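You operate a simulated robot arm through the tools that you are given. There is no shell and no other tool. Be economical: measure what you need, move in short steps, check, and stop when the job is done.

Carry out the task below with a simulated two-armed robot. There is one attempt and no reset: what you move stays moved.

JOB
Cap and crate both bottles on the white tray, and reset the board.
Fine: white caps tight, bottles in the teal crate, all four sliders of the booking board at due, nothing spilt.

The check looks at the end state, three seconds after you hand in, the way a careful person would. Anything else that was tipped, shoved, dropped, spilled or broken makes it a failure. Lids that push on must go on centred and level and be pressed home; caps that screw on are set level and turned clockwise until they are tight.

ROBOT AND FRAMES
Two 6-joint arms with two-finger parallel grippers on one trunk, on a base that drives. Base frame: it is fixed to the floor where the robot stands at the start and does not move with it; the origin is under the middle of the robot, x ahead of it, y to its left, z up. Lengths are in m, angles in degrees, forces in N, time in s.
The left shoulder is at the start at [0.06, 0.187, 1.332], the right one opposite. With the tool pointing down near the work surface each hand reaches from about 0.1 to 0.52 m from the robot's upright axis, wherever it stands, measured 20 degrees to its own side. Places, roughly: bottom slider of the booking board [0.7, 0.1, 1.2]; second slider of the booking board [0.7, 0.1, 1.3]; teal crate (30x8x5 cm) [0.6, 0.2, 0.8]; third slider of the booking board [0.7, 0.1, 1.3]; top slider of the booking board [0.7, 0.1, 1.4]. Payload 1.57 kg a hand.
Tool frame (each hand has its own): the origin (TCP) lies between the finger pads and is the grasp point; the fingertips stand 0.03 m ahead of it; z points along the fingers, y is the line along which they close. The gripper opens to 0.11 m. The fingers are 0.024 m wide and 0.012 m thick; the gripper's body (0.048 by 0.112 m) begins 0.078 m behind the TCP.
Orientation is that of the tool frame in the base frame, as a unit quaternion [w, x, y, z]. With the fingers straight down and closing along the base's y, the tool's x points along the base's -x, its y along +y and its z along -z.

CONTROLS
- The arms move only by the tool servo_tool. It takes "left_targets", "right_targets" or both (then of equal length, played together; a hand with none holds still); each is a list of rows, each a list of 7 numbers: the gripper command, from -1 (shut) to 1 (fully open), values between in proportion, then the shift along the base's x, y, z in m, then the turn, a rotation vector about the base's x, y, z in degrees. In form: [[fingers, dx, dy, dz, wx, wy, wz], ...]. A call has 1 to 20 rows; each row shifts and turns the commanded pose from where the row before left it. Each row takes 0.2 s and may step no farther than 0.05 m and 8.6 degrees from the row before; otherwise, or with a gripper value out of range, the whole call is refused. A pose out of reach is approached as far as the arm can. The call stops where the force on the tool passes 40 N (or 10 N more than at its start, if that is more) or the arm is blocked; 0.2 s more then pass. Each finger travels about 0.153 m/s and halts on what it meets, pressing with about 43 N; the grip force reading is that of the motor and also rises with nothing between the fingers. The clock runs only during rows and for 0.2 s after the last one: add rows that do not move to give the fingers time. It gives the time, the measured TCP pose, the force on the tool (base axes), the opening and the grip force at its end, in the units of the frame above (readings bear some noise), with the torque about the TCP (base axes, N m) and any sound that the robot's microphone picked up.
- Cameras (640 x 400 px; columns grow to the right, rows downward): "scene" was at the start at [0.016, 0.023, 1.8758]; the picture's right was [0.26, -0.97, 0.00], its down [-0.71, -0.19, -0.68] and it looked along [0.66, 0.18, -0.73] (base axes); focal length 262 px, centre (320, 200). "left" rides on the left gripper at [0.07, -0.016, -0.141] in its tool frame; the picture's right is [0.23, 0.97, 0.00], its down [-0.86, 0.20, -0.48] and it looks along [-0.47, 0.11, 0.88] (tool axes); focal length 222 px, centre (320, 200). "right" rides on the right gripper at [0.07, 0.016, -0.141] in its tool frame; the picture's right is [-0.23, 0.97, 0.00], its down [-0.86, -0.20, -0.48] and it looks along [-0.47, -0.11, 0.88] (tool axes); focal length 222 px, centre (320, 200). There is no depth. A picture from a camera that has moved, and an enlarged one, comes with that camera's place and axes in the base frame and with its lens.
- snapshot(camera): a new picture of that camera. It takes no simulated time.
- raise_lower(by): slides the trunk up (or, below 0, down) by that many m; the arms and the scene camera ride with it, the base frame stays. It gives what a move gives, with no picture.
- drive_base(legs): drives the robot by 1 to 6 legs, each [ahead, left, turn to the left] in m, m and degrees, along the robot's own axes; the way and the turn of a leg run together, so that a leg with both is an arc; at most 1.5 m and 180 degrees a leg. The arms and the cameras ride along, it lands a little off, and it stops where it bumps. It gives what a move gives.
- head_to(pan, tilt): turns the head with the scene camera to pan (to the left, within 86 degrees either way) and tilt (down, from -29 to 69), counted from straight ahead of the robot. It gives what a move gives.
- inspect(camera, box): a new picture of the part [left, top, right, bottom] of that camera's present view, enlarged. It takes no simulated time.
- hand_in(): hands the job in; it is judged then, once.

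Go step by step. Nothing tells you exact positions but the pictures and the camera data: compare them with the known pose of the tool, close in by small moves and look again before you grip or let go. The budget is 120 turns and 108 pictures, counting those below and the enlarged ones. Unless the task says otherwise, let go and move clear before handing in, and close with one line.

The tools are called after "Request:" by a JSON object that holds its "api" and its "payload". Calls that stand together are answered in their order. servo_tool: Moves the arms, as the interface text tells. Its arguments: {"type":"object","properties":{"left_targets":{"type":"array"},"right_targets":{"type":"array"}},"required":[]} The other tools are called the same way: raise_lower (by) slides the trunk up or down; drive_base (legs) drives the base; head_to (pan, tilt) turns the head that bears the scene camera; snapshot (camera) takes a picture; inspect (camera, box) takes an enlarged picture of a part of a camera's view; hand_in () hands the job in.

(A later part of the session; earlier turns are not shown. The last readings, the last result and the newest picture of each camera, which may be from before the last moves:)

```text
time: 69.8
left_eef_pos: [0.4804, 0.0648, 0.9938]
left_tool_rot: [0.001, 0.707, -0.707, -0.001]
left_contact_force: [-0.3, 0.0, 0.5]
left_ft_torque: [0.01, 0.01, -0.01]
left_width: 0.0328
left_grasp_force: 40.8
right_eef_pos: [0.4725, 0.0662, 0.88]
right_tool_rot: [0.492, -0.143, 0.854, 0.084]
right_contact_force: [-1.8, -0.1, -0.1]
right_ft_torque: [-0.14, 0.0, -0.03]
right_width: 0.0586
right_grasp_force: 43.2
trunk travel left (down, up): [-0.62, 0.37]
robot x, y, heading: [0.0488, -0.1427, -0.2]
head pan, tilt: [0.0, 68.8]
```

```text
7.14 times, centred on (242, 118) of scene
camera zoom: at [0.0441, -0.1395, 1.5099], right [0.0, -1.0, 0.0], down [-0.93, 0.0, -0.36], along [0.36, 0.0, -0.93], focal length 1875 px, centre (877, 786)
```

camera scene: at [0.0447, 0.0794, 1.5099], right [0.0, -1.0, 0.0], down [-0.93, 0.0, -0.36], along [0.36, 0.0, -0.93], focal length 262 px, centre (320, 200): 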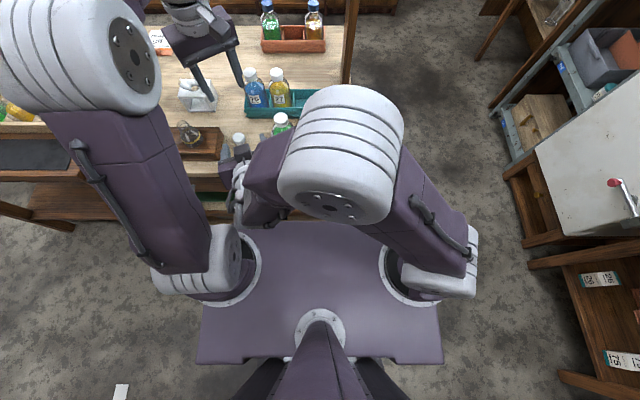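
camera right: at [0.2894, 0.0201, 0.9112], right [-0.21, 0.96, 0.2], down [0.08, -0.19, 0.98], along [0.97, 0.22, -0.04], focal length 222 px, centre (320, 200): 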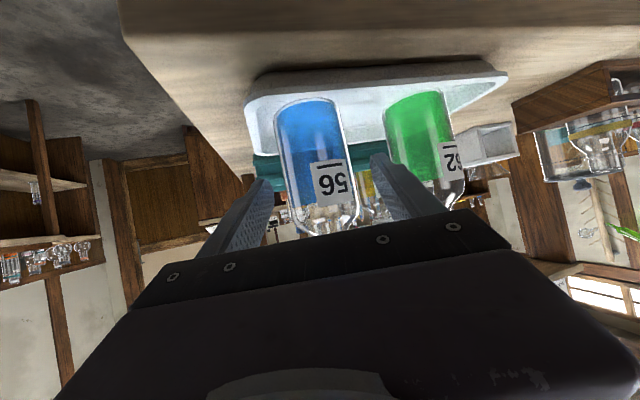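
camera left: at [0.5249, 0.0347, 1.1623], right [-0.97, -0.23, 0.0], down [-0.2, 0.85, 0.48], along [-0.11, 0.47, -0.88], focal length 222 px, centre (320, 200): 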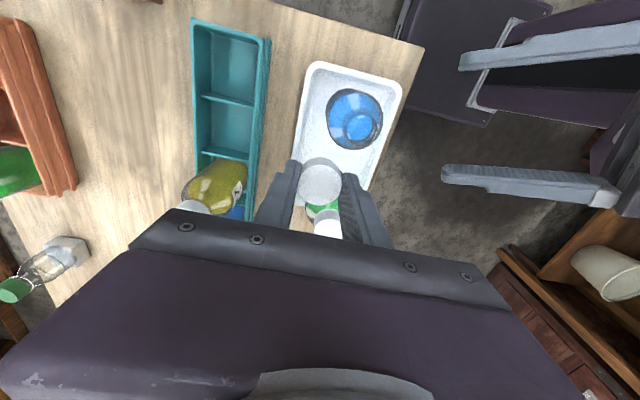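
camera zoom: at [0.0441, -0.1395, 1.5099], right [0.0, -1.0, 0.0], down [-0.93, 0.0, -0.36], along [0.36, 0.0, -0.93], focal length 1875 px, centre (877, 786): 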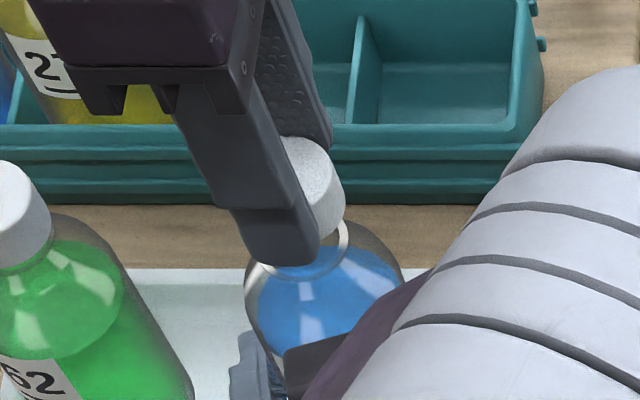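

Looks aligned. Lowering in small steps to feel contact.

Request:
{"api": "servo_tool", "payload": {"left_targets": [[-1, 0, 0, -0.003, 0, 0, 0], [-1, 0, 0, -0.003, 0, 0, 0], [-1, 0, 0, -0.002, 0, 0, 0], [-1, 0, 0, 0, 0, 0, 0]]}}

```text
time: 70.8
left_eef_pos: [0.4801, 0.0647, 0.9878]
left_tool_rot: [0.001, -0.707, 0.707, 0.001]
left_contact_force: [0.3, 14.2, 3.2]
left_ft_torque: [0.48, 0.02, 0.0]
left_width: 0.0327
left_grasp_force: 41.2
right_eef_pos: [0.4724, 0.0659, 0.8794]
right_tool_rot: [0.495, -0.141, 0.854, 0.084]
right_contact_force: [-1.1, -12.6, 1.9]
right_ft_torque: [1.02, 0.02, -0.11]
right_width: 0.0587
right_grasp_force: 42.9
trunk travel left (down, up): [-0.62, 0.37]
robot x, y, heading: [0.0488, -0.1408, 0.0]
head pan, tilt: [0.0, 68.8]
```

Neck pushes the cap toward +y; I follow by 3 mm and check.

Request:
{"api": "servo_tool", "payload": {"left_targets": [[-1, 0, 0.003, 0.001, 0, 0, 0], [-1, 0, 0, 0, 0, 0, 0]]}}

```text
time: 71.4
left_eef_pos: [0.479, 0.0657, 0.9879]
left_tool_rot: [-0.001, -0.707, 0.707, 0.001]
left_contact_force: [-3.1, 5.8, -0.2]
left_ft_torque: [0.13, 0.04, 0.03]
left_width: 0.0327
left_grasp_force: 40.2
right_eef_pos: [0.4744, 0.0668, 0.8794]
right_tool_rot: [0.493, -0.143, 0.854, 0.084]
right_contact_force: [2.4, -5.5, 0.4]
right_ft_torque: [0.19, 0.14, -0.05]
right_width: 0.0585
right_grasp_force: 43.4
trunk travel left (down, up): [-0.62, 0.37]
robot x, y, heading: [0.051, -0.1428, 0.2]
head pan, tilt: [0.0, 68.8]
```

Another 1.5 mm in +y, then lower to seat on the thread start.

Request:
{"api": "servo_tool", "payload": {"left_targets": [[-1, -0.0007, 0.0015, 0, 0, 0, 0], [-1, 0, 0, -0.002, 0, 0, 0], [-1, 0, 0, -0.002, 0, 0, 0], [-1, 0, 0, -0.001, 0, 0, 0], [-1, 0, 0, 0, 0, 0, 0]]}}

```text
time: 72.6
left_eef_pos: [0.4806, 0.0677, 0.983]
left_tool_rot: [0.001, 0.708, -0.706, -0.001]
left_contact_force: [-10.5, -9.0, 13.8]
left_ft_torque: [-0.09, 0.44, -0.03]
left_width: 0.0327
left_grasp_force: 40.9
right_eef_pos: [0.4726, 0.0671, 0.881]
right_tool_rot: [0.493, -0.143, 0.854, 0.084]
right_contact_force: [8.5, 10.2, -2.7]
right_ft_torque: [0.06, 0.42, 0.24]
right_width: 0.0584
right_grasp_force: 43.5
trunk travel left (down, up): [-0.62, 0.37]
robot x, y, heading: [0.0502, -0.1418, -0.3]
head pan, tilt: [0.0, 68.8]
```

Seated. I turn clockwise 90° with the small centre compensation seen on the first cap.

Request:
{"api": "servo_tool", "payload": {"left_targets": [[-1, -0.0012, -0.001, 0, 0, 0, -8], [-1, -0.0002, 0.0002, -0.0002, 0, 0, -8], [-1, -0.0002, 0.0002, -0.0002, 0, 0, -8], [-1, -0.0002, 0.0002, -0.0002, 0, 0, -8], [-1, -0.0002, 0.0002, -0.0002, 0, 0, -8], [-1, -0.0002, 0.0002, -0.0002, 0, 0, -8], [-1, -0.0002, 0.0002, -0.0002, 0, 0, -8], [-1, -0.0002, 0.0002, -0.0002, 0, 0, -8], [-1, -0.0002, 0.0002, -0.0002, 0, 0, -8], [-1, -0.0002, 0.0002, -0.0002, 0, 0, -8], [-1, 0, 0, 0, 0, 0, 0]]}}

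Request:
{"api": "inspect", "payload": {"camera": "scene", "box": [210, 90, 274, 146]}}

```text
time: 75.0
left_eef_pos: [0.4762, 0.0681, 0.982]
left_tool_rot: [0.002, -0.086, 0.996, 0.0]
left_contact_force: [17.0, -8.2, 2.3]
left_ft_torque: [-0.22, -0.65, -0.02]
left_width: 0.0325
left_grasp_force: 41.0
right_eef_pos: [0.4722, 0.0657, 0.8801]
right_tool_rot: [0.493, -0.144, 0.854, 0.085]
right_contact_force: [-17.7, 7.1, 2.2]
right_ft_torque: [-0.74, -1.11, 0.08]
right_width: 0.0585
right_grasp_force: 43.7
trunk travel left (down, up): [-0.62, 0.37]
robot x, y, heading: [0.0521, -0.1412, 0.3]
head pan, tilt: [0.0, 68.8]
```

```text
7.14 times, centred on (242, 118) of scene
camera zoom: at [0.0438, -0.1399, 1.5099], right [0.0, -1.0, 0.0], down [-0.93, 0.0, -0.36], along [0.36, 0.0, -0.93], focal length 1875 px, centre (877, 786)
```

zoom: 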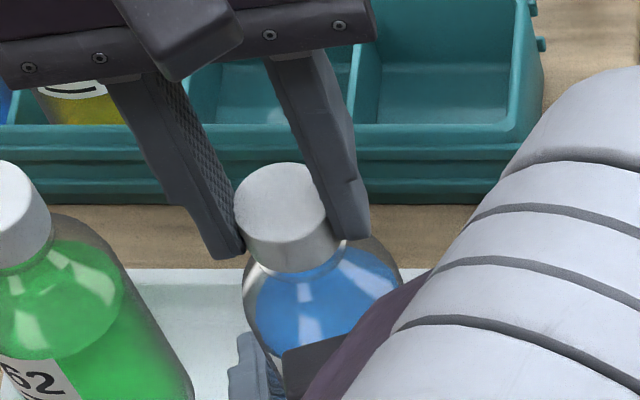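

Cap B is level and on the neck. Correct +2.5 mm in x and continue turning.

Request:
{"api": "servo_tool", "payload": {"left_targets": [[-1, 0.0025, -0.001, 0, 0, 0, -8], [-1, 0.0002, 0.0002, -0.0003, 0, 0, -8], [-1, 0.0002, 0.0002, -0.0003, 0, 0, -8], [-1, 0.0002, 0.0002, -0.0003, 0, 0, -8], [-1, 0.0002, 0.0002, -0.0002, 0, 0, -8], [-1, 0.0002, 0.0002, -0.0002, 0, 0, -8], [-1, 0.0002, 0.0002, -0.0002, 0, 0, -8], [-1, 0.0002, 0.0002, -0.0002, 0, 0, -8], [-1, 0.0002, 0.0002, -0.0002, 0, 0, -8], [-1, 0.0002, 0.0002, -0.0002, 0, 0, -8], [-1, 0, 0, 0, 0, 0, 0]]}}

```text
time: 77.4
left_eef_pos: [0.4781, 0.0686, 0.9788]
left_tool_rot: [0.001, 0.575, 0.818, 0.002]
left_contact_force: [-9.0, 1.2, 25.4]
left_ft_torque: [0.24, 0.41, -0.04]
left_width: 0.0324
left_grasp_force: 41.2
right_eef_pos: [0.4725, 0.0647, 0.8806]
right_tool_rot: [0.494, -0.142, 0.853, 0.084]
right_contact_force: [10.4, -0.3, -4.9]
right_ft_torque: [-0.34, 0.18, -0.09]
right_width: 0.0585
right_grasp_force: 43.2
trunk travel left (down, up): [-0.62, 0.37]
robot x, y, heading: [0.0503, -0.1427, -0.4]
head pan, tilt: [0.0, 68.8]
```

Descending nicely (0.9788). Continue to about −155°, short of the wrist limit.

Request:
{"api": "servo_tool", "payload": {"left_targets": [[-1, -0.001, 0, 0, 0, 0, -8], [-1, 0.0002, 0, -0.0001, 0, 0, -8], [-1, 0.0002, 0, -0.0001, 0, 0, -8], [-1, 0.0002, 0, -0.0001, 0, 0, -8], [-1, 0.0002, 0, -0.0001, 0, 0, -8], [-1, 0.0002, 0, -0.0001, 0, 0, -8], [-1, 0.0002, 0, -0.0001, 0, 0, -8], [-1, 0.0002, 0, -0.0001, 0, 0, -8], [-1, 0.0002, 0, -0.0001, 0, 0, -8], [-1, 0.0002, 0, -0.0001, 0, 0, -8], [-1, 0.0002, 0, -0.0001, 0, 0, -5], [-1, 0, 0, 0, 0, 0, 0]]}}

```text
time: 80.0
left_eef_pos: [0.4798, 0.0681, 0.9791]
left_tool_rot: [0.001, 0.976, 0.216, 0.0]
left_contact_force: [-1.4, 0.5, 11.7]
left_ft_torque: [0.0, -0.02, 0.03]
left_width: 0.0324
left_grasp_force: 40.4
right_eef_pos: [0.4731, 0.0659, 0.88]
right_tool_rot: [0.493, -0.142, 0.854, 0.083]
right_contact_force: [1.4, -1.5, -1.7]
right_ft_torque: [-0.3, 0.23, 0.01]
right_width: 0.0583
right_grasp_force: 43.4
trunk travel left (down, up): [-0.62, 0.37]
robot x, y, heading: [0.0482, -0.1407, 0.0]
head pan, tilt: [0.0, 68.8]
```

Clean so far (245° turned). Release, lift, and rewind by 153° for a second bite.

Request:
{"api": "servo_tool", "payload": {"left_targets": [[0.1, 0, 0, 0, 0, 0, 0], [0.1, 0, 0, 0, 0, 0, 0], [0.1, 0, 0, 0.04, 0, 0, 8.5], [0.1, 0, 0, 0.02, 0, 0, 8.5], [0.1, 0, 0, 0, 0, 0, 8.5], [0.1, 0, 0, 0, 0, 0, 8.5], [0.1, 0, 0, 0, 0, 0, 8.5], [0.1, 0, 0, 0, 0, 0, 8.5], [0.1, 0, 0, 0, 0, 0, 8.5], [0.1, 0, 0, 0, 0, 0, 8.5], [0.1, 0, 0, 0, 0, 0, 8.5], [0.1, 0, 0, 0, 0, 0, 8.5], [0.1, 0, 0, 0, 0, 0, 8.5], [0.1, 0, 0, 0, 0, 0, 8.5], [0.1, 0, 0, 0, 0, 0, 8.5], [0.1, 0, 0, 0, 0, 0, 8.5], [0.1, 0, 0, 0, 0, 0, 8.5], [0.1, 0, 0, 0, 0, 0, 8.5], [0.1, 0, 0, 0, 0, 0, 8.5], [0.1, 0, 0, 0, 0, 0, 8.5]]}}

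Request:
{"api": "inspect", "payload": {"camera": "left", "box": [240, 60, 400, 190]}}

```text
time: 84.2
left_eef_pos: [0.4815, 0.0705, 1.0383]
left_tool_rot: [0.001, 0.015, 1.0, 0.001]
left_contact_force: [-0.1, -0.5, 0.3]
left_ft_torque: [0.02, 0.04, 0.0]
left_width: 0.0607
left_grasp_force: 0.1
right_eef_pos: [0.4727, 0.0659, 0.8794]
right_tool_rot: [0.493, -0.144, 0.854, 0.085]
right_contact_force: [-0.8, -0.8, -0.3]
right_ft_torque: [-0.08, 0.04, 0.0]
right_width: 0.0589
right_grasp_force: 43.2
trunk travel left (down, up): [-0.62, 0.37]
robot x, y, heading: [0.0511, -0.1464, 0.0]
head pan, tilt: [0.0, 68.8]
```

```text
3.08 times, centred on (320, 125) of left
camera zoom: at [0.4106, 0.0554, 1.1787], right [-0.2, 0.98, 0.0], down [0.86, 0.17, 0.48], along [0.47, 0.1, -0.88], focal length 684 px, centre (320, 431)
```

zoom: 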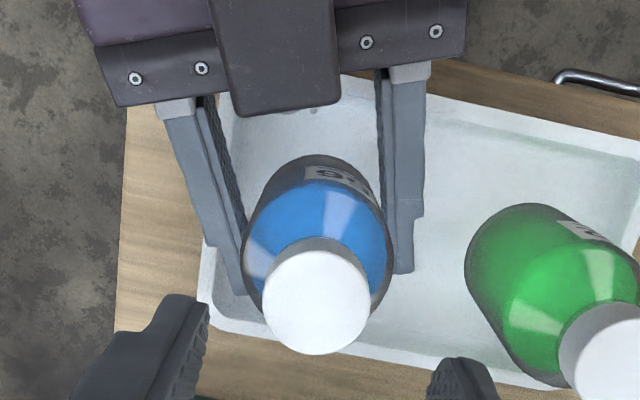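

Cap at about [0.479, 0.069]. Lower, regrip.

Request:
{"api": "servo_tool", "payload": {"left_targets": [[0.1, -0.002, -0.001, -0.02, 0, 0, 0], [0.1, 0, 0, -0.02, 0, 0, 0], [0.1, 0, 0, -0.017, 0, 0, 0], [0.1, 0, 0, 0, 0, 0, 0], [-0.2, 0, 0, 0, 0, 0, 0], [-1, 0, 0, 0, 0, 0, 0], [-1, 0, 0, 0, 0, 0, 0], [-1, 0, 0, 0, 0, 0, -8], [-1, 0, 0, 0, 0, 0, -8], [-1, 0, 0, 0, 0, 0, -8], [-1, 0, 0, 0, 0, 0, -8], [-1, 0, 0, 0, 0, 0, -8], [-1, 0, 0, 0, 0, 0, 0]]}}

```text
time: 87.0
left_eef_pos: [0.4797, 0.0678, 0.981]
left_tool_rot: [0.0, 0.359, 0.933, 0.001]
left_contact_force: [-0.2, 3.5, 0.3]
left_ft_torque: [0.15, -0.02, 0.52]
left_width: 0.0325
left_grasp_force: 41.1
right_eef_pos: [0.4743, 0.0661, 0.8803]
right_tool_rot: [0.493, -0.143, 0.854, 0.085]
right_contact_force: [0.7, -4.7, 0.2]
right_ft_torque: [0.18, 0.03, -0.5]
right_width: 0.0583
right_grasp_force: 43.1
trunk travel left (down, up): [-0.62, 0.37]
robot x, y, heading: [0.0495, -0.1373, -0.3]
head pan, tilt: [0.0, 68.8]
```

Torque 0.52 N·m already. I turn a bit more to make sure it's fully tight.

Request:
{"api": "servo_tool", "payload": {"left_targets": [[-1, 0, 0, 0, 0, 0, -8], [-1, 0, 0, 0, 0, 0, -8], [-1, 0, 0, 0, 0, 0, -8], [-1, 0, 0, 0, 0, 0, -8], [-1, 0, 0, 0, 0, 0, 0]]}}

Request:
{"api": "snapshot", "payload": {"camera": "right"}}

```text
time: 88.2
left_eef_pos: [0.4788, 0.0699, 0.9814]
left_tool_rot: [0.001, 0.601, 0.799, 0.0]
left_contact_force: [0.9, 1.6, -1.5]
left_ft_torque: [0.0, -0.02, 0.68]
left_width: 0.0325
left_grasp_force: 40.8
right_eef_pos: [0.4736, 0.0672, 0.8795]
right_tool_rot: [0.493, -0.143, 0.854, 0.085]
right_contact_force: [-2.0, -0.5, 0.5]
right_ft_torque: [0.09, -0.15, -0.71]
right_width: 0.0585
right_grasp_force: 43.1
trunk travel left (down, up): [-0.62, 0.37]
robot x, y, heading: [0.0501, -0.1444, 0.0]
head pan, tilt: [0.0, 68.8]
```

```text
44 pictures are left
camera right: at [0.3194, 0.0307, 0.8904], right [-0.21, 0.96, 0.2], down [0.08, -0.19, 0.98], along [0.97, 0.22, -0.04], focal length 222 px, centre (320, 200)
```

right: 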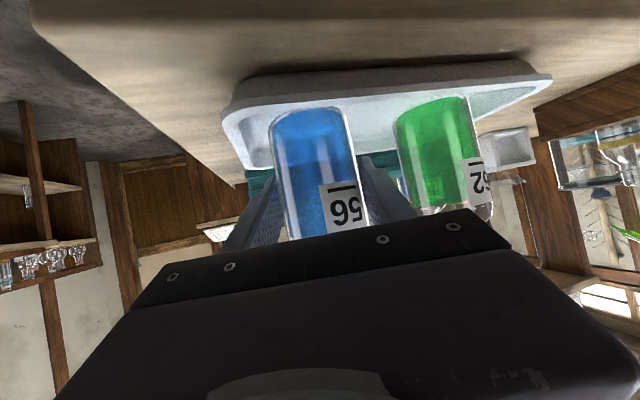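

Bottle 56 turns under the grip at 0.7 N·m: tight. I release both hands and back them out.

Request:
{"api": "servo_tool", "payload": {"left_targets": [[0.1, 0, 0, 0, 0, 0, 0], [0.1, 0, 0, 0, 0, 0, 0], [0.1, 0, 0, 0.03, 0, 0, 0], [0.1, 0, 0, 0.04, 0, 0, 0], [0.1, 0, 0, 0.03, 0, 0, 8], [0.1, 0, 0, 0, 0, 0, 8], [0.1, 0, 0, 0, 0, 0, 8], [0.1, 0, 0, 0, 0, 0, 8], [0.1, 0, 0, 0, 0, 0, 8], [0.1, 0, 0, 0, 0, 0, 8], [0.1, 0, 0, 0, 0, 0, 8], [0.1, 0, 0, 0, 0, 0, 8], [0.1, 0, 0, 0, 0, 0, 8], [0.1, 0, 0, 0, 0, 0, 2]], "right_targets": [[-1, 0, 0, 0, 0, 0, 0], [-1, 0, 0, 0, 0, 0, 0], [-1, 0, 0, 0, 0, 0, 0], [0.3, 0, 0, 0, 0, 0, 0], [0.5, 0, 0, 0, 0, 0, 0], [0.5, 0, 0, 0, 0, 0, 0], [0.5, -0.02, -0.007, 0.012, 0, 0, 0], [0.5, -0.02, -0.007, 0.012, 0, 0, 0], [0.5, -0.02, -0.007, 0.012, 0, 0, 0], [0.5, -0.02, -0.007, 0.013, 0, 0, 0], [0.5, -0.01, -0.003, 0.02, 0, 0, 0], [0.5, 0, -0.02, 0.03, 0, 0, 0], [0.5, 0, -0.03, 0.03, 0, 0, 0], [0.5, 0, 0, 0, 0, 0, 0]]}}

Request:
{"api": "inspect", "payload": {"camera": "scene", "box": [180, 50, 340, 170]}}

Request:
{"api": "snapshot", "payload": {"camera": "left"}}

```text
time: 91.2
left_eef_pos: [0.4792, 0.0711, 1.0813]
left_tool_rot: [0.001, -0.003, 1.0, 0.0]
left_contact_force: [0.2, 0.2, -0.3]
left_ft_torque: [-0.01, 0.05, 0.0]
left_width: 0.0605
left_grasp_force: 0.1
right_eef_pos: [0.3855, -0.0162, 1.0097]
right_tool_rot: [0.493, -0.144, 0.854, 0.085]
right_contact_force: [-0.7, 0.0, 0.2]
right_ft_torque: [-0.04, -0.01, -0.01]
right_width: 0.0827
right_grasp_force: 0.1
trunk travel left (down, up): [-0.62, 0.37]
robot x, y, heading: [0.0534, -0.1418, -0.1]
head pan, tilt: [0.0, 68.8]
```

```text
3.33 times, centred on (260, 110) of scene
camera zoom: at [0.0446, -0.138, 1.5099], right [0.0, -1.0, 0.0], down [-0.93, 0.0, -0.36], along [0.36, 0.0, -0.93], focal length 875 px, centre (520, 500)
```

zoom: 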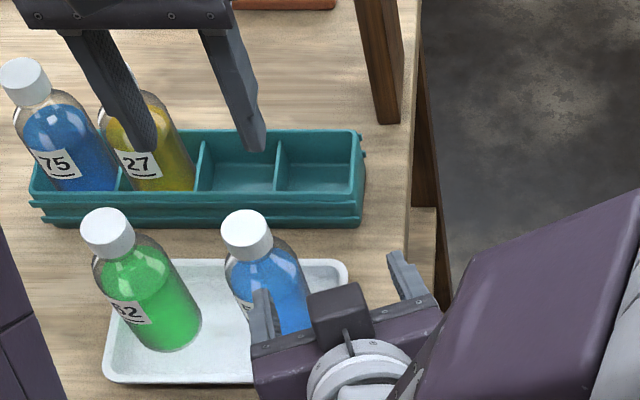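

```text
42 pictures are left
camera left: at [0.4089, 0.0536, 1.2222], right [-0.23, 0.97, 0.0], down [0.85, 0.2, 0.48], along [0.47, 0.11, -0.88], focal length 222 px, centre (320, 200)
```

left: 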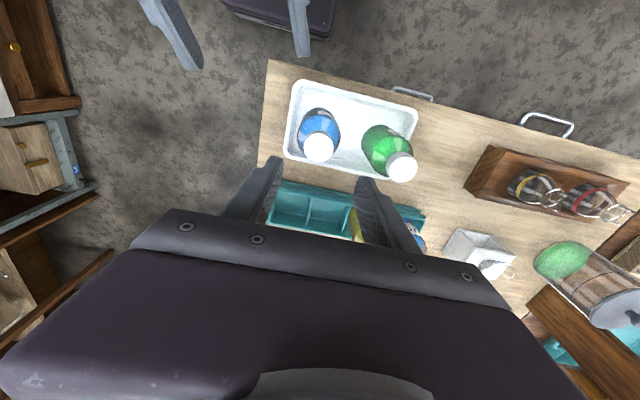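

Both bottles are capped and standing. I'll crate from the aisle on the table's right: first draw the left hand back and raise it (the board's post stands at about [0.72, 0.0]), then drive right and ahead.

Request:
{"api": "servo_tool", "payload": {"left_targets": [[0.1, 0, 0, 0.04, 0, 0, 0], [0.5, -0.03, 0, 0.02, 0, 0, 0], [0.9, -0.03, 0, 0.02, 0, 0, 0], [0.9, -0.03, 0, 0, 0, 0, 0], [0.9, -0.03, 0, 0, 0, 0, 0], [0.9, 0, 0, 0, 0, 0, 0]], "right_targets": [[0.5, 0, -0.02, 0.02, 0, 0, 0], [0.5, 0, -0.02, 0.02, 0, 0, 0], [0.5, 0, -0.02, 0.02, 0, 0, 0], [0.5, 0, -0.02, 0.02, 0, 0, 0], [0.5, 0, 0, 0.02, 0, 0, 0], [0.5, 0, 0, 0, 0, 0, 0]]}}

Request:
{"api": "drive_base", "payload": {"legs": [[0, -0.135, 0], [0.15, 0, 0]]}}

Request:
{"api": "snapshot", "payload": {"camera": "scene"}}

```text
time: 92.6
left_eef_pos: [0.3608, 0.0676, 1.1607]
left_tool_rot: [-0.002, -0.001, 1.0, 0.001]
left_contact_force: [0.6, -0.5, 0.3]
left_ft_torque: [-0.07, 0.01, -0.01]
left_width: 0.1047
left_grasp_force: 0.1
right_eef_pos: [0.3866, -0.0967, 1.1085]
right_tool_rot: [0.493, -0.143, 0.854, 0.085]
right_contact_force: [0.6, 0.1, -0.4]
right_ft_torque: [-0.01, 0.03, -0.03]
right_width: 0.0823
right_grasp_force: 0.0
trunk travel left (down, up): [-0.62, 0.37]
robot x, y, heading: [0.0503, -0.1414, -0.2]
head pan, tilt: [0.0, 68.8]
```

```text
time: 94.9
left_eef_pos: [0.5121, -0.0638, 1.1627]
left_tool_rot: [0.001, 0.0, 1.0, 0.001]
left_contact_force: [-0.1, 0.4, 0.0]
left_ft_torque: [-0.03, 0.03, 0.04]
left_width: 0.1047
left_grasp_force: 0.1
right_eef_pos: [0.5386, -0.228, 1.1102]
right_tool_rot: [0.494, -0.142, 0.854, 0.084]
right_contact_force: [0.5, 0.7, -0.2]
right_ft_torque: [0.02, -0.01, 0.02]
right_width: 0.0826
right_grasp_force: 0.0
trunk travel left (down, up): [-0.62, 0.37]
robot x, y, heading: [0.2046, -0.2761, -0.2]
head pan, tilt: [0.0, 68.8]
```

```text
41 pictures are left
camera scene: at [0.1957, -0.2722, 1.5099], right [0.0, -1.0, 0.0], down [-0.93, 0.0, -0.36], along [0.36, 0.0, -0.93], focal length 262 px, centre (320, 200)
```

scene: 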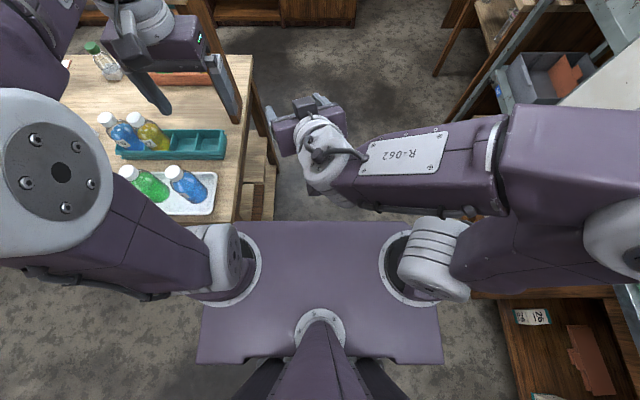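

Clear so far. I drive 0.12 m further ahead, then look.

Request:
{"api": "drive_base", "payload": {"legs": [[0.12, 0, 0]]}}

Request:
{"api": "head_to", "payload": {"pan": 40, "tilt": 58}}

Request:
{"api": "snapshot", "payload": {"camera": "scene"}}

```text
time: 96.1
left_eef_pos: [0.631, -0.0648, 1.1619]
left_tool_rot: [0.0, 0.001, 1.0, 0.001]
left_contact_force: [0.5, -0.5, -0.5]
left_ft_torque: [0.0, 0.03, 0.01]
left_width: 0.1046
left_grasp_force: 0.0
right_eef_pos: [0.6561, -0.2304, 1.109]
right_tool_rot: [0.493, -0.142, 0.854, 0.083]
right_contact_force: [0.4, 0.0, 0.8]
right_ft_torque: [-0.02, -0.01, 0.01]
right_width: 0.0827
right_grasp_force: 0.1
trunk travel left (down, up): [-0.62, 0.37]
robot x, y, heading: [0.3202, -0.2724, -0.5]
head pan, tilt: [0.0, 68.8]
```

```text
time: 97.2
left_eef_pos: [0.6308, -0.0653, 1.1621]
left_tool_rot: [0.0, 0.0, 1.0, 0.0]
left_contact_force: [0.2, -0.4, 0.0]
left_ft_torque: [0.04, -0.01, 0.02]
left_width: 0.1045
left_grasp_force: 0.0
right_eef_pos: [0.6559, -0.2302, 1.1087]
right_tool_rot: [0.493, -0.142, 0.855, 0.084]
right_contact_force: [0.1, 0.1, -0.4]
right_ft_torque: [-0.02, -0.01, 0.03]
right_width: 0.0823
right_grasp_force: 0.1
trunk travel left (down, up): [-0.62, 0.37]
robot x, y, heading: [0.3187, -0.276, -0.2]
head pan, tilt: [40.0, 58.0]
```

```text
40 pictures are left
camera scene: at [0.3113, -0.2287, 1.5217], right [0.64, -0.77, 0.0], down [-0.65, -0.54, -0.53], along [0.41, 0.34, -0.85], focal length 262 px, centre (320, 200)
```

scene: 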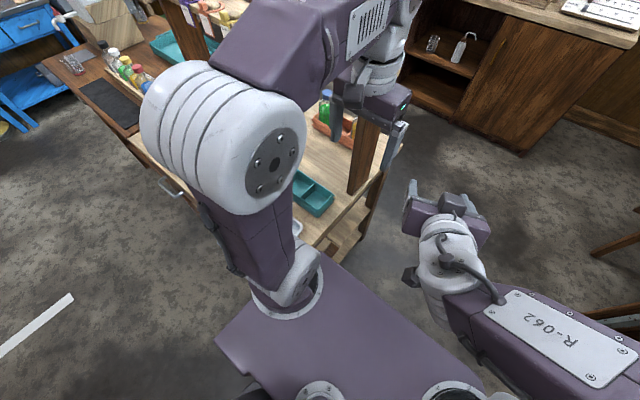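

The left arm hides the tray from the head, so I'll use the hand camera. I move the left hand over bottle 62, turning the jaws to close along x.

Request:
{"api": "servo_tool", "payload": {"left_targets": [[0.6, -0.0138, 0.0218, -0.002, 0, 0, 8.2], [0.6, -0.0138, 0.0218, -0.002, 0, 0, 8.2], [0.6, -0.0138, 0.0218, -0.002, 0, 0, 8.2], [0.6, -0.0138, 0.0218, -0.002, 0, 0, 8.2], [0.6, -0.0138, 0.0218, -0.002, 0, 0, 8.2], [0.6, -0.0138, 0.0218, -0.002, 0, 0, 8.2], [0.6, -0.0138, 0.0218, -0.002, 0, 0, 8.2], [0.6, -0.0138, 0.0218, -0.002, 0, 0, 8.2], [0.6, -0.0138, 0.0218, -0.002, 0, 0, 8.2], [0.6, -0.0138, 0.0218, -0.002, 0, 0, 8.2], [0.6, -0.0138, 0.0218, -0.002, 0, 0, 8.0], [0.6, 0, 0, 0, 0, 0, 0]]}}

Request:
{"api": "snapshot", "payload": {"camera": "left"}}

```text
time: 99.8
left_eef_pos: [0.4799, 0.1754, 1.1404]
left_tool_rot: [0.0, 0.707, -0.707, -0.001]
left_contact_force: [-0.6, -0.1, -0.3]
left_ft_torque: [0.02, 0.03, -0.01]
left_width: 0.088
left_grasp_force: 0.2
right_eef_pos: [0.6557, -0.2314, 1.1092]
right_tool_rot: [0.493, -0.142, 0.854, 0.084]
right_contact_force: [-0.1, -0.4, 0.8]
right_ft_torque: [0.0, 0.0, 0.03]
right_width: 0.0823
right_grasp_force: 0.0
trunk travel left (down, up): [-0.62, 0.37]
robot x, y, heading: [0.3152, -0.2749, -0.2]
head pan, tilt: [40.0, 58.0]
```

```text
39 pictures are left
camera left: at [0.4952, 0.1051, 1.2809], right [-0.97, -0.23, 0.0], down [-0.2, 0.85, 0.48], along [-0.11, 0.47, -0.88], focal length 222 px, centre (320, 200)
```

left: 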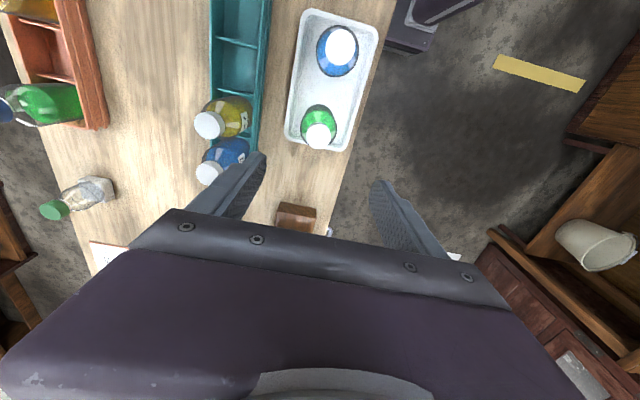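

Cap 62 at about [0.480, 0.174] — aligned. I enlarge the crate from here to refine the slot positions.

Request:
{"api": "inspect", "payload": {"camera": "left", "box": [180, 0, 390, 200]}}

Request:
{"api": "servo_tool", "payload": {"left_targets": [[0.6, 0, -0.001, -0.04, 0, 0, 0], [0.6, 0, 0, -0.04, 0, 0, 0], [0.6, 0, 0, -0.04, 0, 0, 0], [0.6, 0, 0, 0, 0, 0, 0]]}}

Request:
{"api": "inspect", "payload": {"camera": "left", "box": [240, 60, 420, 200]}}

```text
2.00 times, centred on (285, 100) of left
camera zoom: at [0.4952, 0.1051, 1.2809], right [-0.97, -0.23, 0.0], down [-0.2, 0.85, 0.48], along [-0.11, 0.47, -0.88], focal length 444 px, centre (390, 400)
```

zoom: 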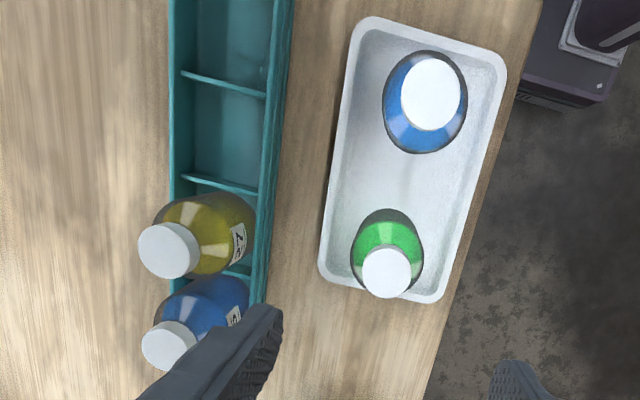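

```text
time: 100.8
left_eef_pos: [0.4797, 0.1727, 1.0199]
left_tool_rot: [-0.001, -0.706, 0.708, 0.0]
left_contact_force: [-0.3, -0.5, 0.0]
left_ft_torque: [0.01, 0.02, -0.01]
left_width: 0.0881
left_grasp_force: 0.1
right_eef_pos: [0.6558, -0.2297, 1.1097]
right_tool_rot: [0.493, -0.141, 0.855, 0.084]
right_contact_force: [-0.4, 0.1, 0.5]
right_ft_torque: [-0.02, -0.02, 0.0]
right_width: 0.0826
right_grasp_force: 0.2
trunk travel left (down, up): [-0.62, 0.37]
robot x, y, heading: [0.3237, -0.2741, -0.4]
head pan, tilt: [40.0, 58.0]
```

```text
2.86 times, centred on (330, 130) of left
camera zoom: at [0.4952, 0.1019, 1.1606], right [-0.97, -0.23, 0.0], down [-0.2, 0.86, 0.48], along [-0.11, 0.47, -0.88], focal length 635 px, centre (291, 400)
```

zoom: 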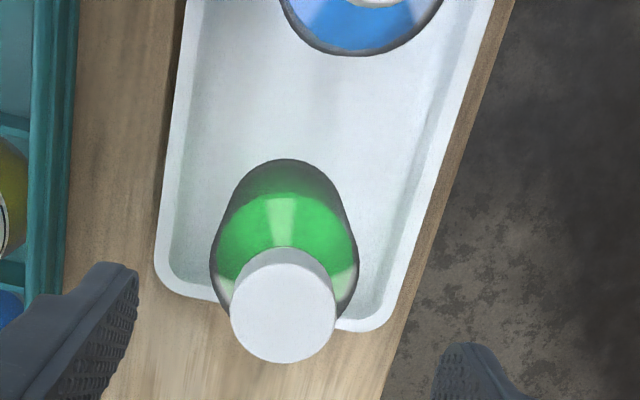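

Slots: third at [0.628, 0.123], fourth at [0.628, 0.050]. I lower over bottle 62 to body height and grip.

Request:
{"api": "servo_tool", "payload": {"left_targets": [[0.6, 0.001, 0.002, -0.036, 0, 0, 0], [0.6, 0, 0, -0.036, 0, 0, 0], [0.6, 0, 0, -0.034, 0, 0, 0], [0.6, 0, 0, 0, 0, 0, 0], [0.2, 0, 0, 0, 0, 0, 0], [0, 0, 0, 0, 0, 0, 0], [-1, 0, 0, 0, 0, 0, 0], [-1, 0, 0, 0, 0, 0, 0], [-1, 0, 0, 0.02, 0, 0, 0], [-1, 0, 0, 0, 0, 0, 0]]}}

Request:
{"api": "snapshot", "payload": {"camera": "left"}}

```text
time: 103.0
left_eef_pos: [0.4795, 0.1757, 0.9333]
left_tool_rot: [-0.001, -0.706, 0.708, 0.001]
left_contact_force: [-0.4, 0.0, -4.0]
left_ft_torque: [-0.01, 0.03, -0.01]
left_width: 0.0587
left_grasp_force: 42.7
right_eef_pos: [0.6567, -0.2293, 1.1083]
right_tool_rot: [0.493, -0.142, 0.854, 0.084]
right_contact_force: [0.0, 0.2, 0.2]
right_ft_torque: [0.0, 0.04, -0.01]
right_width: 0.0824
right_grasp_force: 0.1
trunk travel left (down, up): [-0.62, 0.37]
robot x, y, heading: [0.3165, -0.2717, -0.1]
head pan, tilt: [40.0, 58.0]
```

```text
36 pictures are left
camera left: at [0.4957, 0.107, 1.0733], right [-0.97, -0.23, 0.0], down [-0.2, 0.86, 0.48], along [-0.11, 0.47, -0.88], focal length 222 px, centre (320, 200)
```

left: 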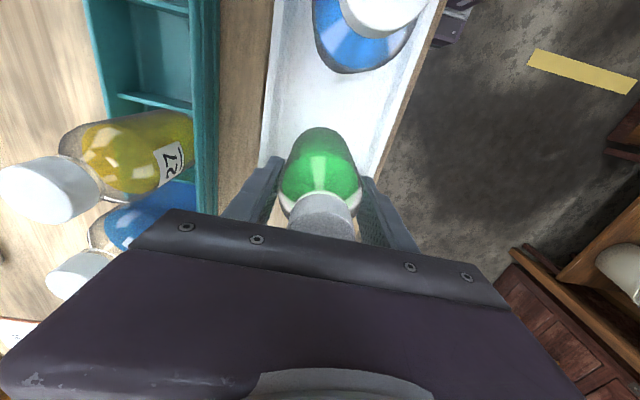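

Bottle 62 is held. I lift it and carry it over slot three.

Request:
{"api": "servo_tool", "payload": {"left_targets": [[-1, 0, 0, 0.035, 0, 0, 0], [-1, 0, 0, 0.035, 0, 0, 0], [-1, 0.034, -0.0174, 0, 0, 0, 0], [-1, 0.034, -0.0174, 0, 0, 0, 0], [-1, 0.034, -0.0174, 0, 0, 0, 0], [-1, 0.023, 0, 0, 0, 0, 0], [-1, 0.023, 0, 0, 0, 0, 0], [-1, 0, 0, 0, 0, 0, 0], [-1, 0, 0, 0, 0, 0, 0]]}}

Request:
{"api": "snapshot", "payload": {"camera": "left"}}

Request:
{"api": "snapshot", "payload": {"camera": "scene"}}

```text
time: 105.0
left_eef_pos: [0.6295, 0.1241, 1.0028]
left_tool_rot: [-0.001, -0.706, 0.708, 0.001]
left_contact_force: [0.1, -0.8, -3.4]
left_ft_torque: [-0.04, -0.03, 0.01]
left_width: 0.0587
left_grasp_force: 42.8
right_eef_pos: [0.6567, -0.2298, 1.1088]
right_tool_rot: [0.493, -0.143, 0.854, 0.084]
right_contact_force: [-0.3, -0.4, 0.0]
right_ft_torque: [0.0, 0.0, -0.03]
right_width: 0.0825
right_grasp_force: 0.1
trunk travel left (down, up): [-0.62, 0.37]
robot x, y, heading: [0.3224, -0.2729, -0.2]
head pan, tilt: [40.0, 58.0]
```

```text
35 pictures are left
camera left: at [0.6449, 0.0537, 1.1438], right [-0.97, -0.23, 0.0], down [-0.2, 0.86, 0.48], along [-0.11, 0.47, -0.88], focal length 222 px, centre (320, 200)
```

left: 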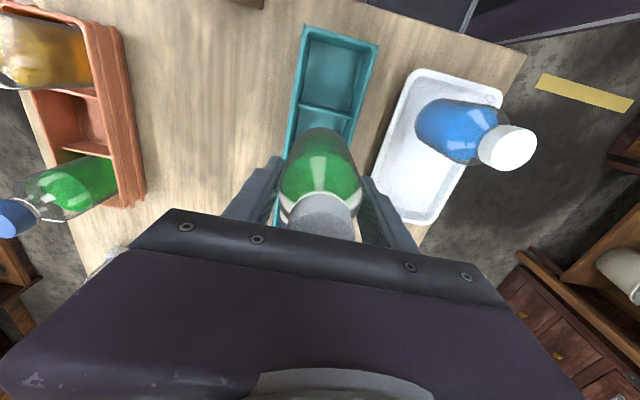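

```text
34 pictures are left
camera scene: at [0.3117, -0.228, 1.5216], right [0.64, -0.77, 0.0], down [-0.65, -0.54, -0.53], along [0.41, 0.34, -0.85], focal length 262 px, centre (320, 200)
```

scene: 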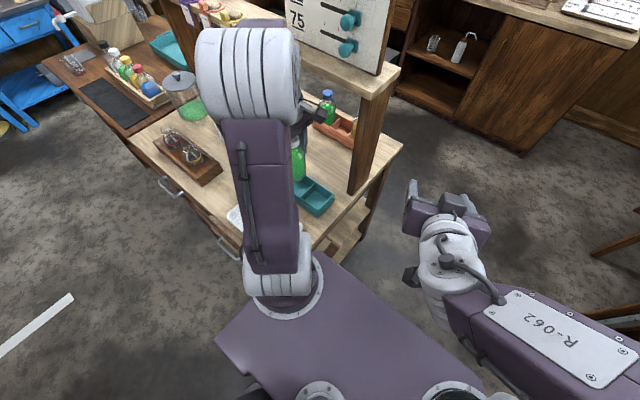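

Bottle 62 is over slot three. I lower it most of the way, then look before setting down.

Request:
{"api": "servo_tool", "payload": {"left_targets": [[-1, -0.0005, -0.001, -0.02, 0, 0, 0], [-1, 0, 0, -0.02, 0, 0, 0], [-1, 0, 0, -0.015, 0, 0, 0], [-1, 0, 0, 0, 0, 0, 0]]}}

Request:
{"api": "snapshot", "payload": {"camera": "left"}}

```text
time: 106.0
left_eef_pos: [0.6286, 0.1203, 0.9483]
left_tool_rot: [0.0, -0.707, 0.708, 0.001]
left_contact_force: [-0.2, -0.8, -3.8]
left_ft_torque: [0.0, -0.01, 0.02]
left_width: 0.0584
left_grasp_force: 43.2
right_eef_pos: [0.6573, -0.2298, 1.1097]
right_tool_rot: [0.492, -0.142, 0.855, 0.084]
right_contact_force: [-0.7, 0.3, 1.0]
right_ft_torque: [0.0, 0.0, -0.01]
right_width: 0.0826
right_grasp_force: 0.1
trunk travel left (down, up): [-0.62, 0.37]
robot x, y, heading: [0.3169, -0.2753, -0.2]
head pan, tilt: [40.0, 58.0]
```

```text
33 pictures are left
camera left: at [0.6445, 0.0514, 1.0883], right [-0.97, -0.23, 0.0], down [-0.2, 0.86, 0.48], along [-0.11, 0.47, -0.88], focal length 222 px, centre (320, 200)
```

left: 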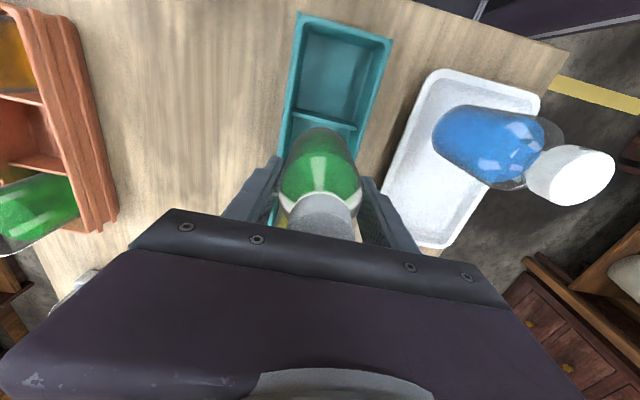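

No contact with walls; lowering further in small steps to the crate floor.

Request:
{"api": "servo_tool", "payload": {"left_targets": [[-1, 0, 0.0015, -0.012, 0, 0, 0], [-1, 0, 0, -0.01, 0, 0, 0], [-1, 0, 0, -0.006, 0, 0, 0], [-1, 0, 0, -0.003, 0, 0, 0], [-1, 0, 0, 0, 0, 0, 0]]}}

```text
time: 107.2
left_eef_pos: [0.6275, 0.1245, 0.9168]
left_tool_rot: [-0.001, -0.707, 0.707, 0.001]
left_contact_force: [1.7, 0.2, -3.3]
left_ft_torque: [0.01, -0.11, 0.0]
left_width: 0.0586
left_grasp_force: 43.2
right_eef_pos: [0.6565, -0.2298, 1.1091]
right_tool_rot: [0.493, -0.143, 0.854, 0.085]
right_contact_force: [0.1, 0.0, 1.2]
right_ft_torque: [0.0, 0.04, -0.01]
right_width: 0.0824
right_grasp_force: 0.0
trunk travel left (down, up): [-0.62, 0.37]
robot x, y, heading: [0.3183, -0.2765, -0.2]
head pan, tilt: [40.0, 58.0]
```

Still hanging; continue down in 2 mm steps until support is felt.

Request:
{"api": "servo_tool", "payload": {"left_targets": [[-1, 0, 0, -0.002, 0, 0, 0], [-1, 0, 0, -0.002, 0, 0, 0], [-1, 0, 0, -0.001, 0, 0, 0], [-1, 0, 0, 0, 0, 0, 0]]}}

```text
time: 108.2
left_eef_pos: [0.6264, 0.122, 0.9129]
left_tool_rot: [0.002, -0.707, 0.708, 0.001]
left_contact_force: [2.9, 5.2, 23.0]
left_ft_torque: [0.1, -0.05, -0.26]
left_width: 0.0588
left_grasp_force: 43.3
right_eef_pos: [0.6561, -0.2316, 1.11]
right_tool_rot: [0.493, -0.142, 0.854, 0.084]
right_contact_force: [-0.8, -0.2, 0.2]
right_ft_torque: [0.04, 0.0, -0.03]
right_width: 0.0824
right_grasp_force: 0.2
trunk travel left (down, up): [-0.62, 0.37]
robot x, y, heading: [0.319, -0.2735, -0.0]
head pan, tilt: [40.0, 58.0]
```

Seated on the crate floor. I ease off, open, and lift clear.

Request:
{"api": "servo_tool", "payload": {"left_targets": [[-1, 0, 0, 0.001, 0, 0, 0], [0.2, 0, 0, 0, 0, 0, 0], [0.6, 0, 0, 0, 0, 0, 0], [0.6, 0, 0, 0, 0, 0, 0], [0.6, 0, 0, 0.03, 0, 0, 0], [0.6, 0, 0, 0.04, 0, 0, 0], [0.6, 0, 0, 0.04, 0, 0, 0], [0.6, -0.03, -0.01, 0.02, 0, 0, 0], [0.6, -0.04, -0.015, 0.02, 0, 0, 0], [0.6, -0.04, -0.015, 0, 0, 0, 0], [0.6, -0.038, -0.015, 0, 0, 0, 0], [0.6, 0, 0, 0, 0, 0, 0]]}}

Request:
{"api": "inspect", "payload": {"camera": "left", "box": [160, 0, 420, 210]}}

```text
time: 110.8
left_eef_pos: [0.4818, 0.0714, 1.0629]
left_tool_rot: [-0.002, -0.706, 0.708, 0.0]
left_contact_force: [-0.7, -0.3, -0.1]
left_ft_torque: [-0.03, 0.01, 0.0]
left_width: 0.088
left_grasp_force: 0.2
left hand out of reach, approached as far as the arm can: row 11
right_eef_pos: [0.6576, -0.2304, 1.1092]
right_tool_rot: [0.493, -0.143, 0.854, 0.085]
right_contact_force: [-0.1, -0.3, 0.4]
right_ft_torque: [-0.01, 0.0, 0.0]
right_width: 0.0826
right_grasp_force: 0.0
trunk travel left (down, up): [-0.62, 0.37]
robot x, y, heading: [0.319, -0.2751, 0.1]
head pan, tilt: [40.0, 58.0]
```

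```text
1.90 times, centred on (290, 105) of left
camera zoom: at [0.4973, 0.0016, 1.2043], right [-0.97, -0.23, 0.0], down [-0.2, 0.86, 0.48], along [-0.11, 0.46, -0.88], focal length 423 px, centre (377, 381)
```

zoom: 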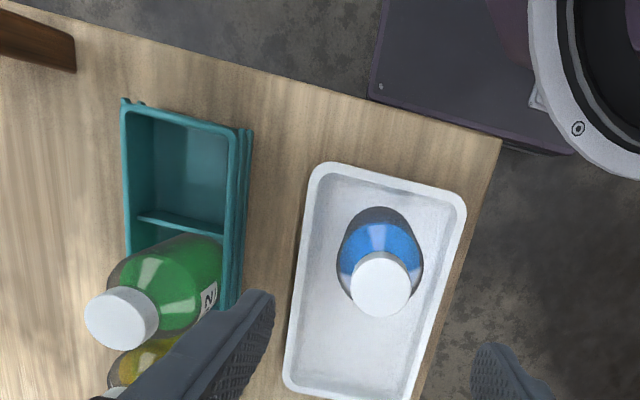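

Bottle 62 sits in slot three. Bottle 56's cap is at about [0.480, 0.067]; I lower toward it, watching reach.

Request:
{"api": "servo_tool", "payload": {"left_targets": [[0.6, -0.001, -0.003, -0.03, 0, 0, 0], [0.6, 0, 0, -0.02, 0, 0, 0], [0.6, 0, 0, 0, 0, 0, 0]]}}

Request:
{"api": "inspect", "payload": {"camera": "left", "box": [220, 60, 420, 220]}}

```text
time: 111.6
left_eef_pos: [0.4808, 0.0681, 1.0162]
left_tool_rot: [0.0, -0.707, 0.708, 0.0]
left_contact_force: [1.2, -0.5, 0.2]
left_ft_torque: [-0.02, 0.04, -0.02]
left_width: 0.088
left_grasp_force: 0.0
right_eef_pos: [0.6554, -0.2306, 1.1098]
right_tool_rot: [0.493, -0.142, 0.854, 0.085]
right_contact_force: [0.5, 0.0, -0.8]
right_ft_torque: [0.02, -0.01, -0.01]
right_width: 0.0823
right_grasp_force: 0.0
trunk travel left (down, up): [-0.62, 0.37]
robot x, y, heading: [0.3182, -0.2764, -0.3]
head pan, tilt: [40.0, 58.0]
```

```text
2.50 times, centred on (320, 140) of left
camera zoom: at [0.496, -0.0018, 1.1572], right [-0.97, -0.23, 0.0], down [-0.2, 0.86, 0.48], along [-0.11, 0.47, -0.88], focal length 555 px, centre (320, 350)
```

zoom: 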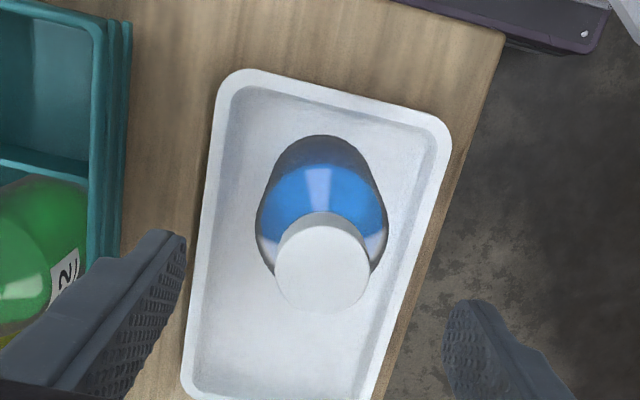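

Aligned. Lower to body height, grip and lift 2 cm.

Request:
{"api": "servo_tool", "payload": {"left_targets": [[0.6, -0.001, -0.001, -0.036, 0, 0, 0], [0.6, 0, 0, -0.036, 0, 0, 0], [0.6, 0, 0, -0.032, 0, 0, 0], [0.6, 0, 0, 0, 0, 0, 0], [0.2, 0, 0, 0, 0, 0, 0], [0, 0, 0, 0, 0, 0, 0], [-1, 0, 0, 0, 0, 0, 0], [-1, 0, 0, 0, 0, 0, 0], [-1, 0, 0, 0.02, 0, 0, 0], [-1, 0, 0, 0, 0, 0, 0]]}}

Request:
{"api": "snapshot", "payload": {"camera": "left"}}

```text
time: 113.8
left_eef_pos: [0.4914, 0.0881, 0.9408]
left_tool_rot: [0.0, -0.707, 0.708, 0.001]
left_contact_force: [-0.5, 0.7, -3.2]
left_ft_torque: [0.05, 0.02, 0.02]
left_width: 0.0561
left_grasp_force: 42.9
left hand out of reach, approached as far as the arm can: row 2, 3
right_eef_pos: [0.6567, -0.2293, 1.1093]
right_tool_rot: [0.493, -0.142, 0.854, 0.084]
right_contact_force: [-0.2, -0.4, 0.2]
right_ft_torque: [0.0, 0.0, -0.01]
right_width: 0.0825
right_grasp_force: 0.0
trunk travel left (down, up): [-0.62, 0.37]
robot x, y, heading: [0.319, -0.277, -0.1]
head pan, tilt: [40.0, 58.0]
```

```text
30 pictures are left
camera left: at [0.5075, 0.0172, 1.0818], right [-0.97, -0.23, 0.0], down [-0.2, 0.86, 0.48], along [-0.11, 0.47, -0.88], focal length 222 px, centre (320, 200)
```

left: 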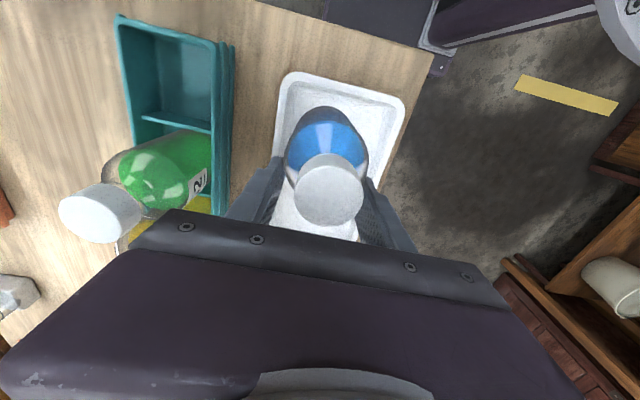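

The hand ran out of (inner) reach and gripped the bottle off-centre. I set it back down the 2 cm, release, and lift clear to reposition the base.

Request:
{"api": "servo_tool", "payload": {"left_targets": [[-1, 0, 0, -0.01, 0, 0, 0], [-1, 0, 0, -0.006, 0, 0, 0], [-1, 0, 0, -0.003, 0, 0, 0], [-1, 0, 0, 0, 0, 0, 0]]}}

Request:
{"api": "inspect", "payload": {"camera": "left", "box": [220, 70, 440, 250]}}

```text
time: 114.8
left_eef_pos: [0.4923, 0.0857, 0.9224]
left_tool_rot: [0.0, -0.706, 0.708, 0.0]
left_contact_force: [-1.7, 2.3, 18.2]
left_ft_torque: [-0.29, 0.04, 0.07]
left_width: 0.0556
left_grasp_force: 43.7
right_eef_pos: [0.656, -0.2318, 1.111]
right_tool_rot: [0.494, -0.143, 0.853, 0.086]
right_contact_force: [-0.1, 1.9, -0.5]
right_ft_torque: [0.02, -0.02, 0.0]
right_width: 0.0827
right_grasp_force: 0.0
trunk travel left (down, up): [-0.62, 0.37]
robot x, y, heading: [0.3183, -0.2763, -0.3]
head pan, tilt: [40.0, 58.0]
```

```text
2.22 times, centred on (330, 160) of left
camera zoom: at [0.5079, 0.0166, 1.0624], right [-0.97, -0.23, 0.0], down [-0.2, 0.85, 0.48], along [-0.11, 0.47, -0.88], focal length 494 px, centre (298, 289)
```

zoom: 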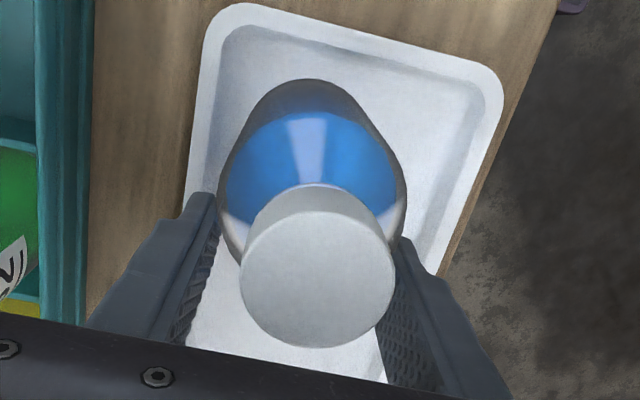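

The bottle stands upright on the tray. Ease, open, rise.

Request:
{"api": "servo_tool", "payload": {"left_targets": [[-1, 0, 0, 0.001, 0, 0, 0], [0, 0, 0, 0, 0, 0, 0], [0.6, 0, 0, 0, 0, 0, 0], [0.6, 0, 0, 0, 0, 0, 0], [0.6, 0, 0, 0.04, 0, 0, 0], [0.6, 0, 0, 0.04, 0, 0, 0], [0.6, 0, 0, 0.04, 0, 0, 0], [0.6, 0, 0, 0, 0, 0, 0]]}}

Request:
{"api": "snapshot", "payload": {"camera": "left"}}

Request:
{"api": "head_to", "payload": {"pan": -20, "tilt": 69}}

Request:
{"api": "snapshot", "payload": {"camera": "scene"}}

```text
time: 116.6
left_eef_pos: [0.4908, 0.0845, 1.0387]
left_tool_rot: [0.0, -0.707, 0.708, 0.001]
left_contact_force: [0.5, 0.2, -0.6]
left_ft_torque: [-0.01, -0.04, -0.02]
left_width: 0.088
left_grasp_force: 0.0
right_eef_pos: [0.6568, -0.23, 1.1094]
right_tool_rot: [0.493, -0.143, 0.854, 0.084]
right_contact_force: [0.0, -0.9, -0.1]
right_ft_torque: [-0.01, 0.04, 0.01]
right_width: 0.0824
right_grasp_force: 0.2
trunk travel left (down, up): [-0.62, 0.37]
robot x, y, heading: [0.3201, -0.2752, -0.0]
head pan, tilt: [40.0, 58.0]
```

```text
28 pictures are left
camera left: at [0.5078, 0.0141, 1.1803], right [-0.97, -0.23, 0.0], down [-0.2, 0.86, 0.48], along [-0.11, 0.47, -0.88], focal length 222 px, centre (320, 200)
```

left: 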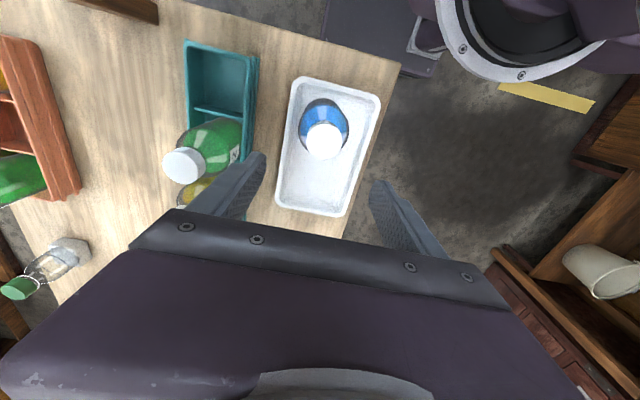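

```text
time: 117.9
left_eef_pos: [0.4928, 0.0841, 1.0392]
left_tool_rot: [-0.001, -0.706, 0.708, 0.001]
left_contact_force: [0.0, 0.7, -0.1]
left_ft_torque: [-0.01, -0.01, -0.02]
left_width: 0.088
left_grasp_force: 0.1
right_eef_pos: [0.6569, -0.2308, 1.1102]
right_tool_rot: [0.493, -0.142, 0.854, 0.084]
right_contact_force: [0.5, 1.1, 0.8]
right_ft_torque: [-0.01, 0.01, -0.01]
right_width: 0.0825
right_grasp_force: 0.0
trunk travel left (down, up): [-0.62, 0.37]
robot x, y, heading: [0.3188, -0.2769, -0.3]
head pan, tilt: [-20.0, 68.8]
```

```text
27 pictures are left
camera scene: at [0.3107, -0.2919, 1.5099], right [-0.34, -0.94, 0.0], down [-0.87, 0.32, -0.36], along [0.34, -0.12, -0.93], focal length 262 px, centre (320, 200)
```

scene: 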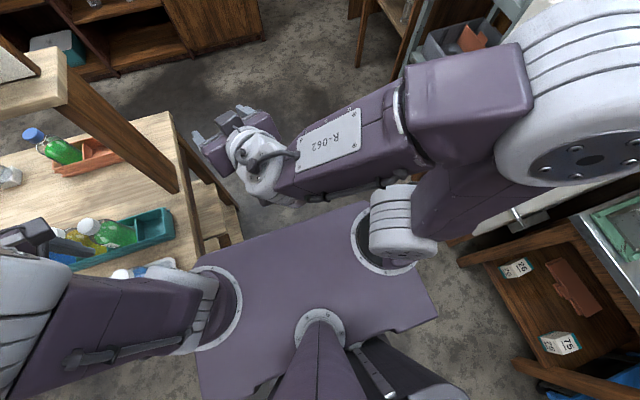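

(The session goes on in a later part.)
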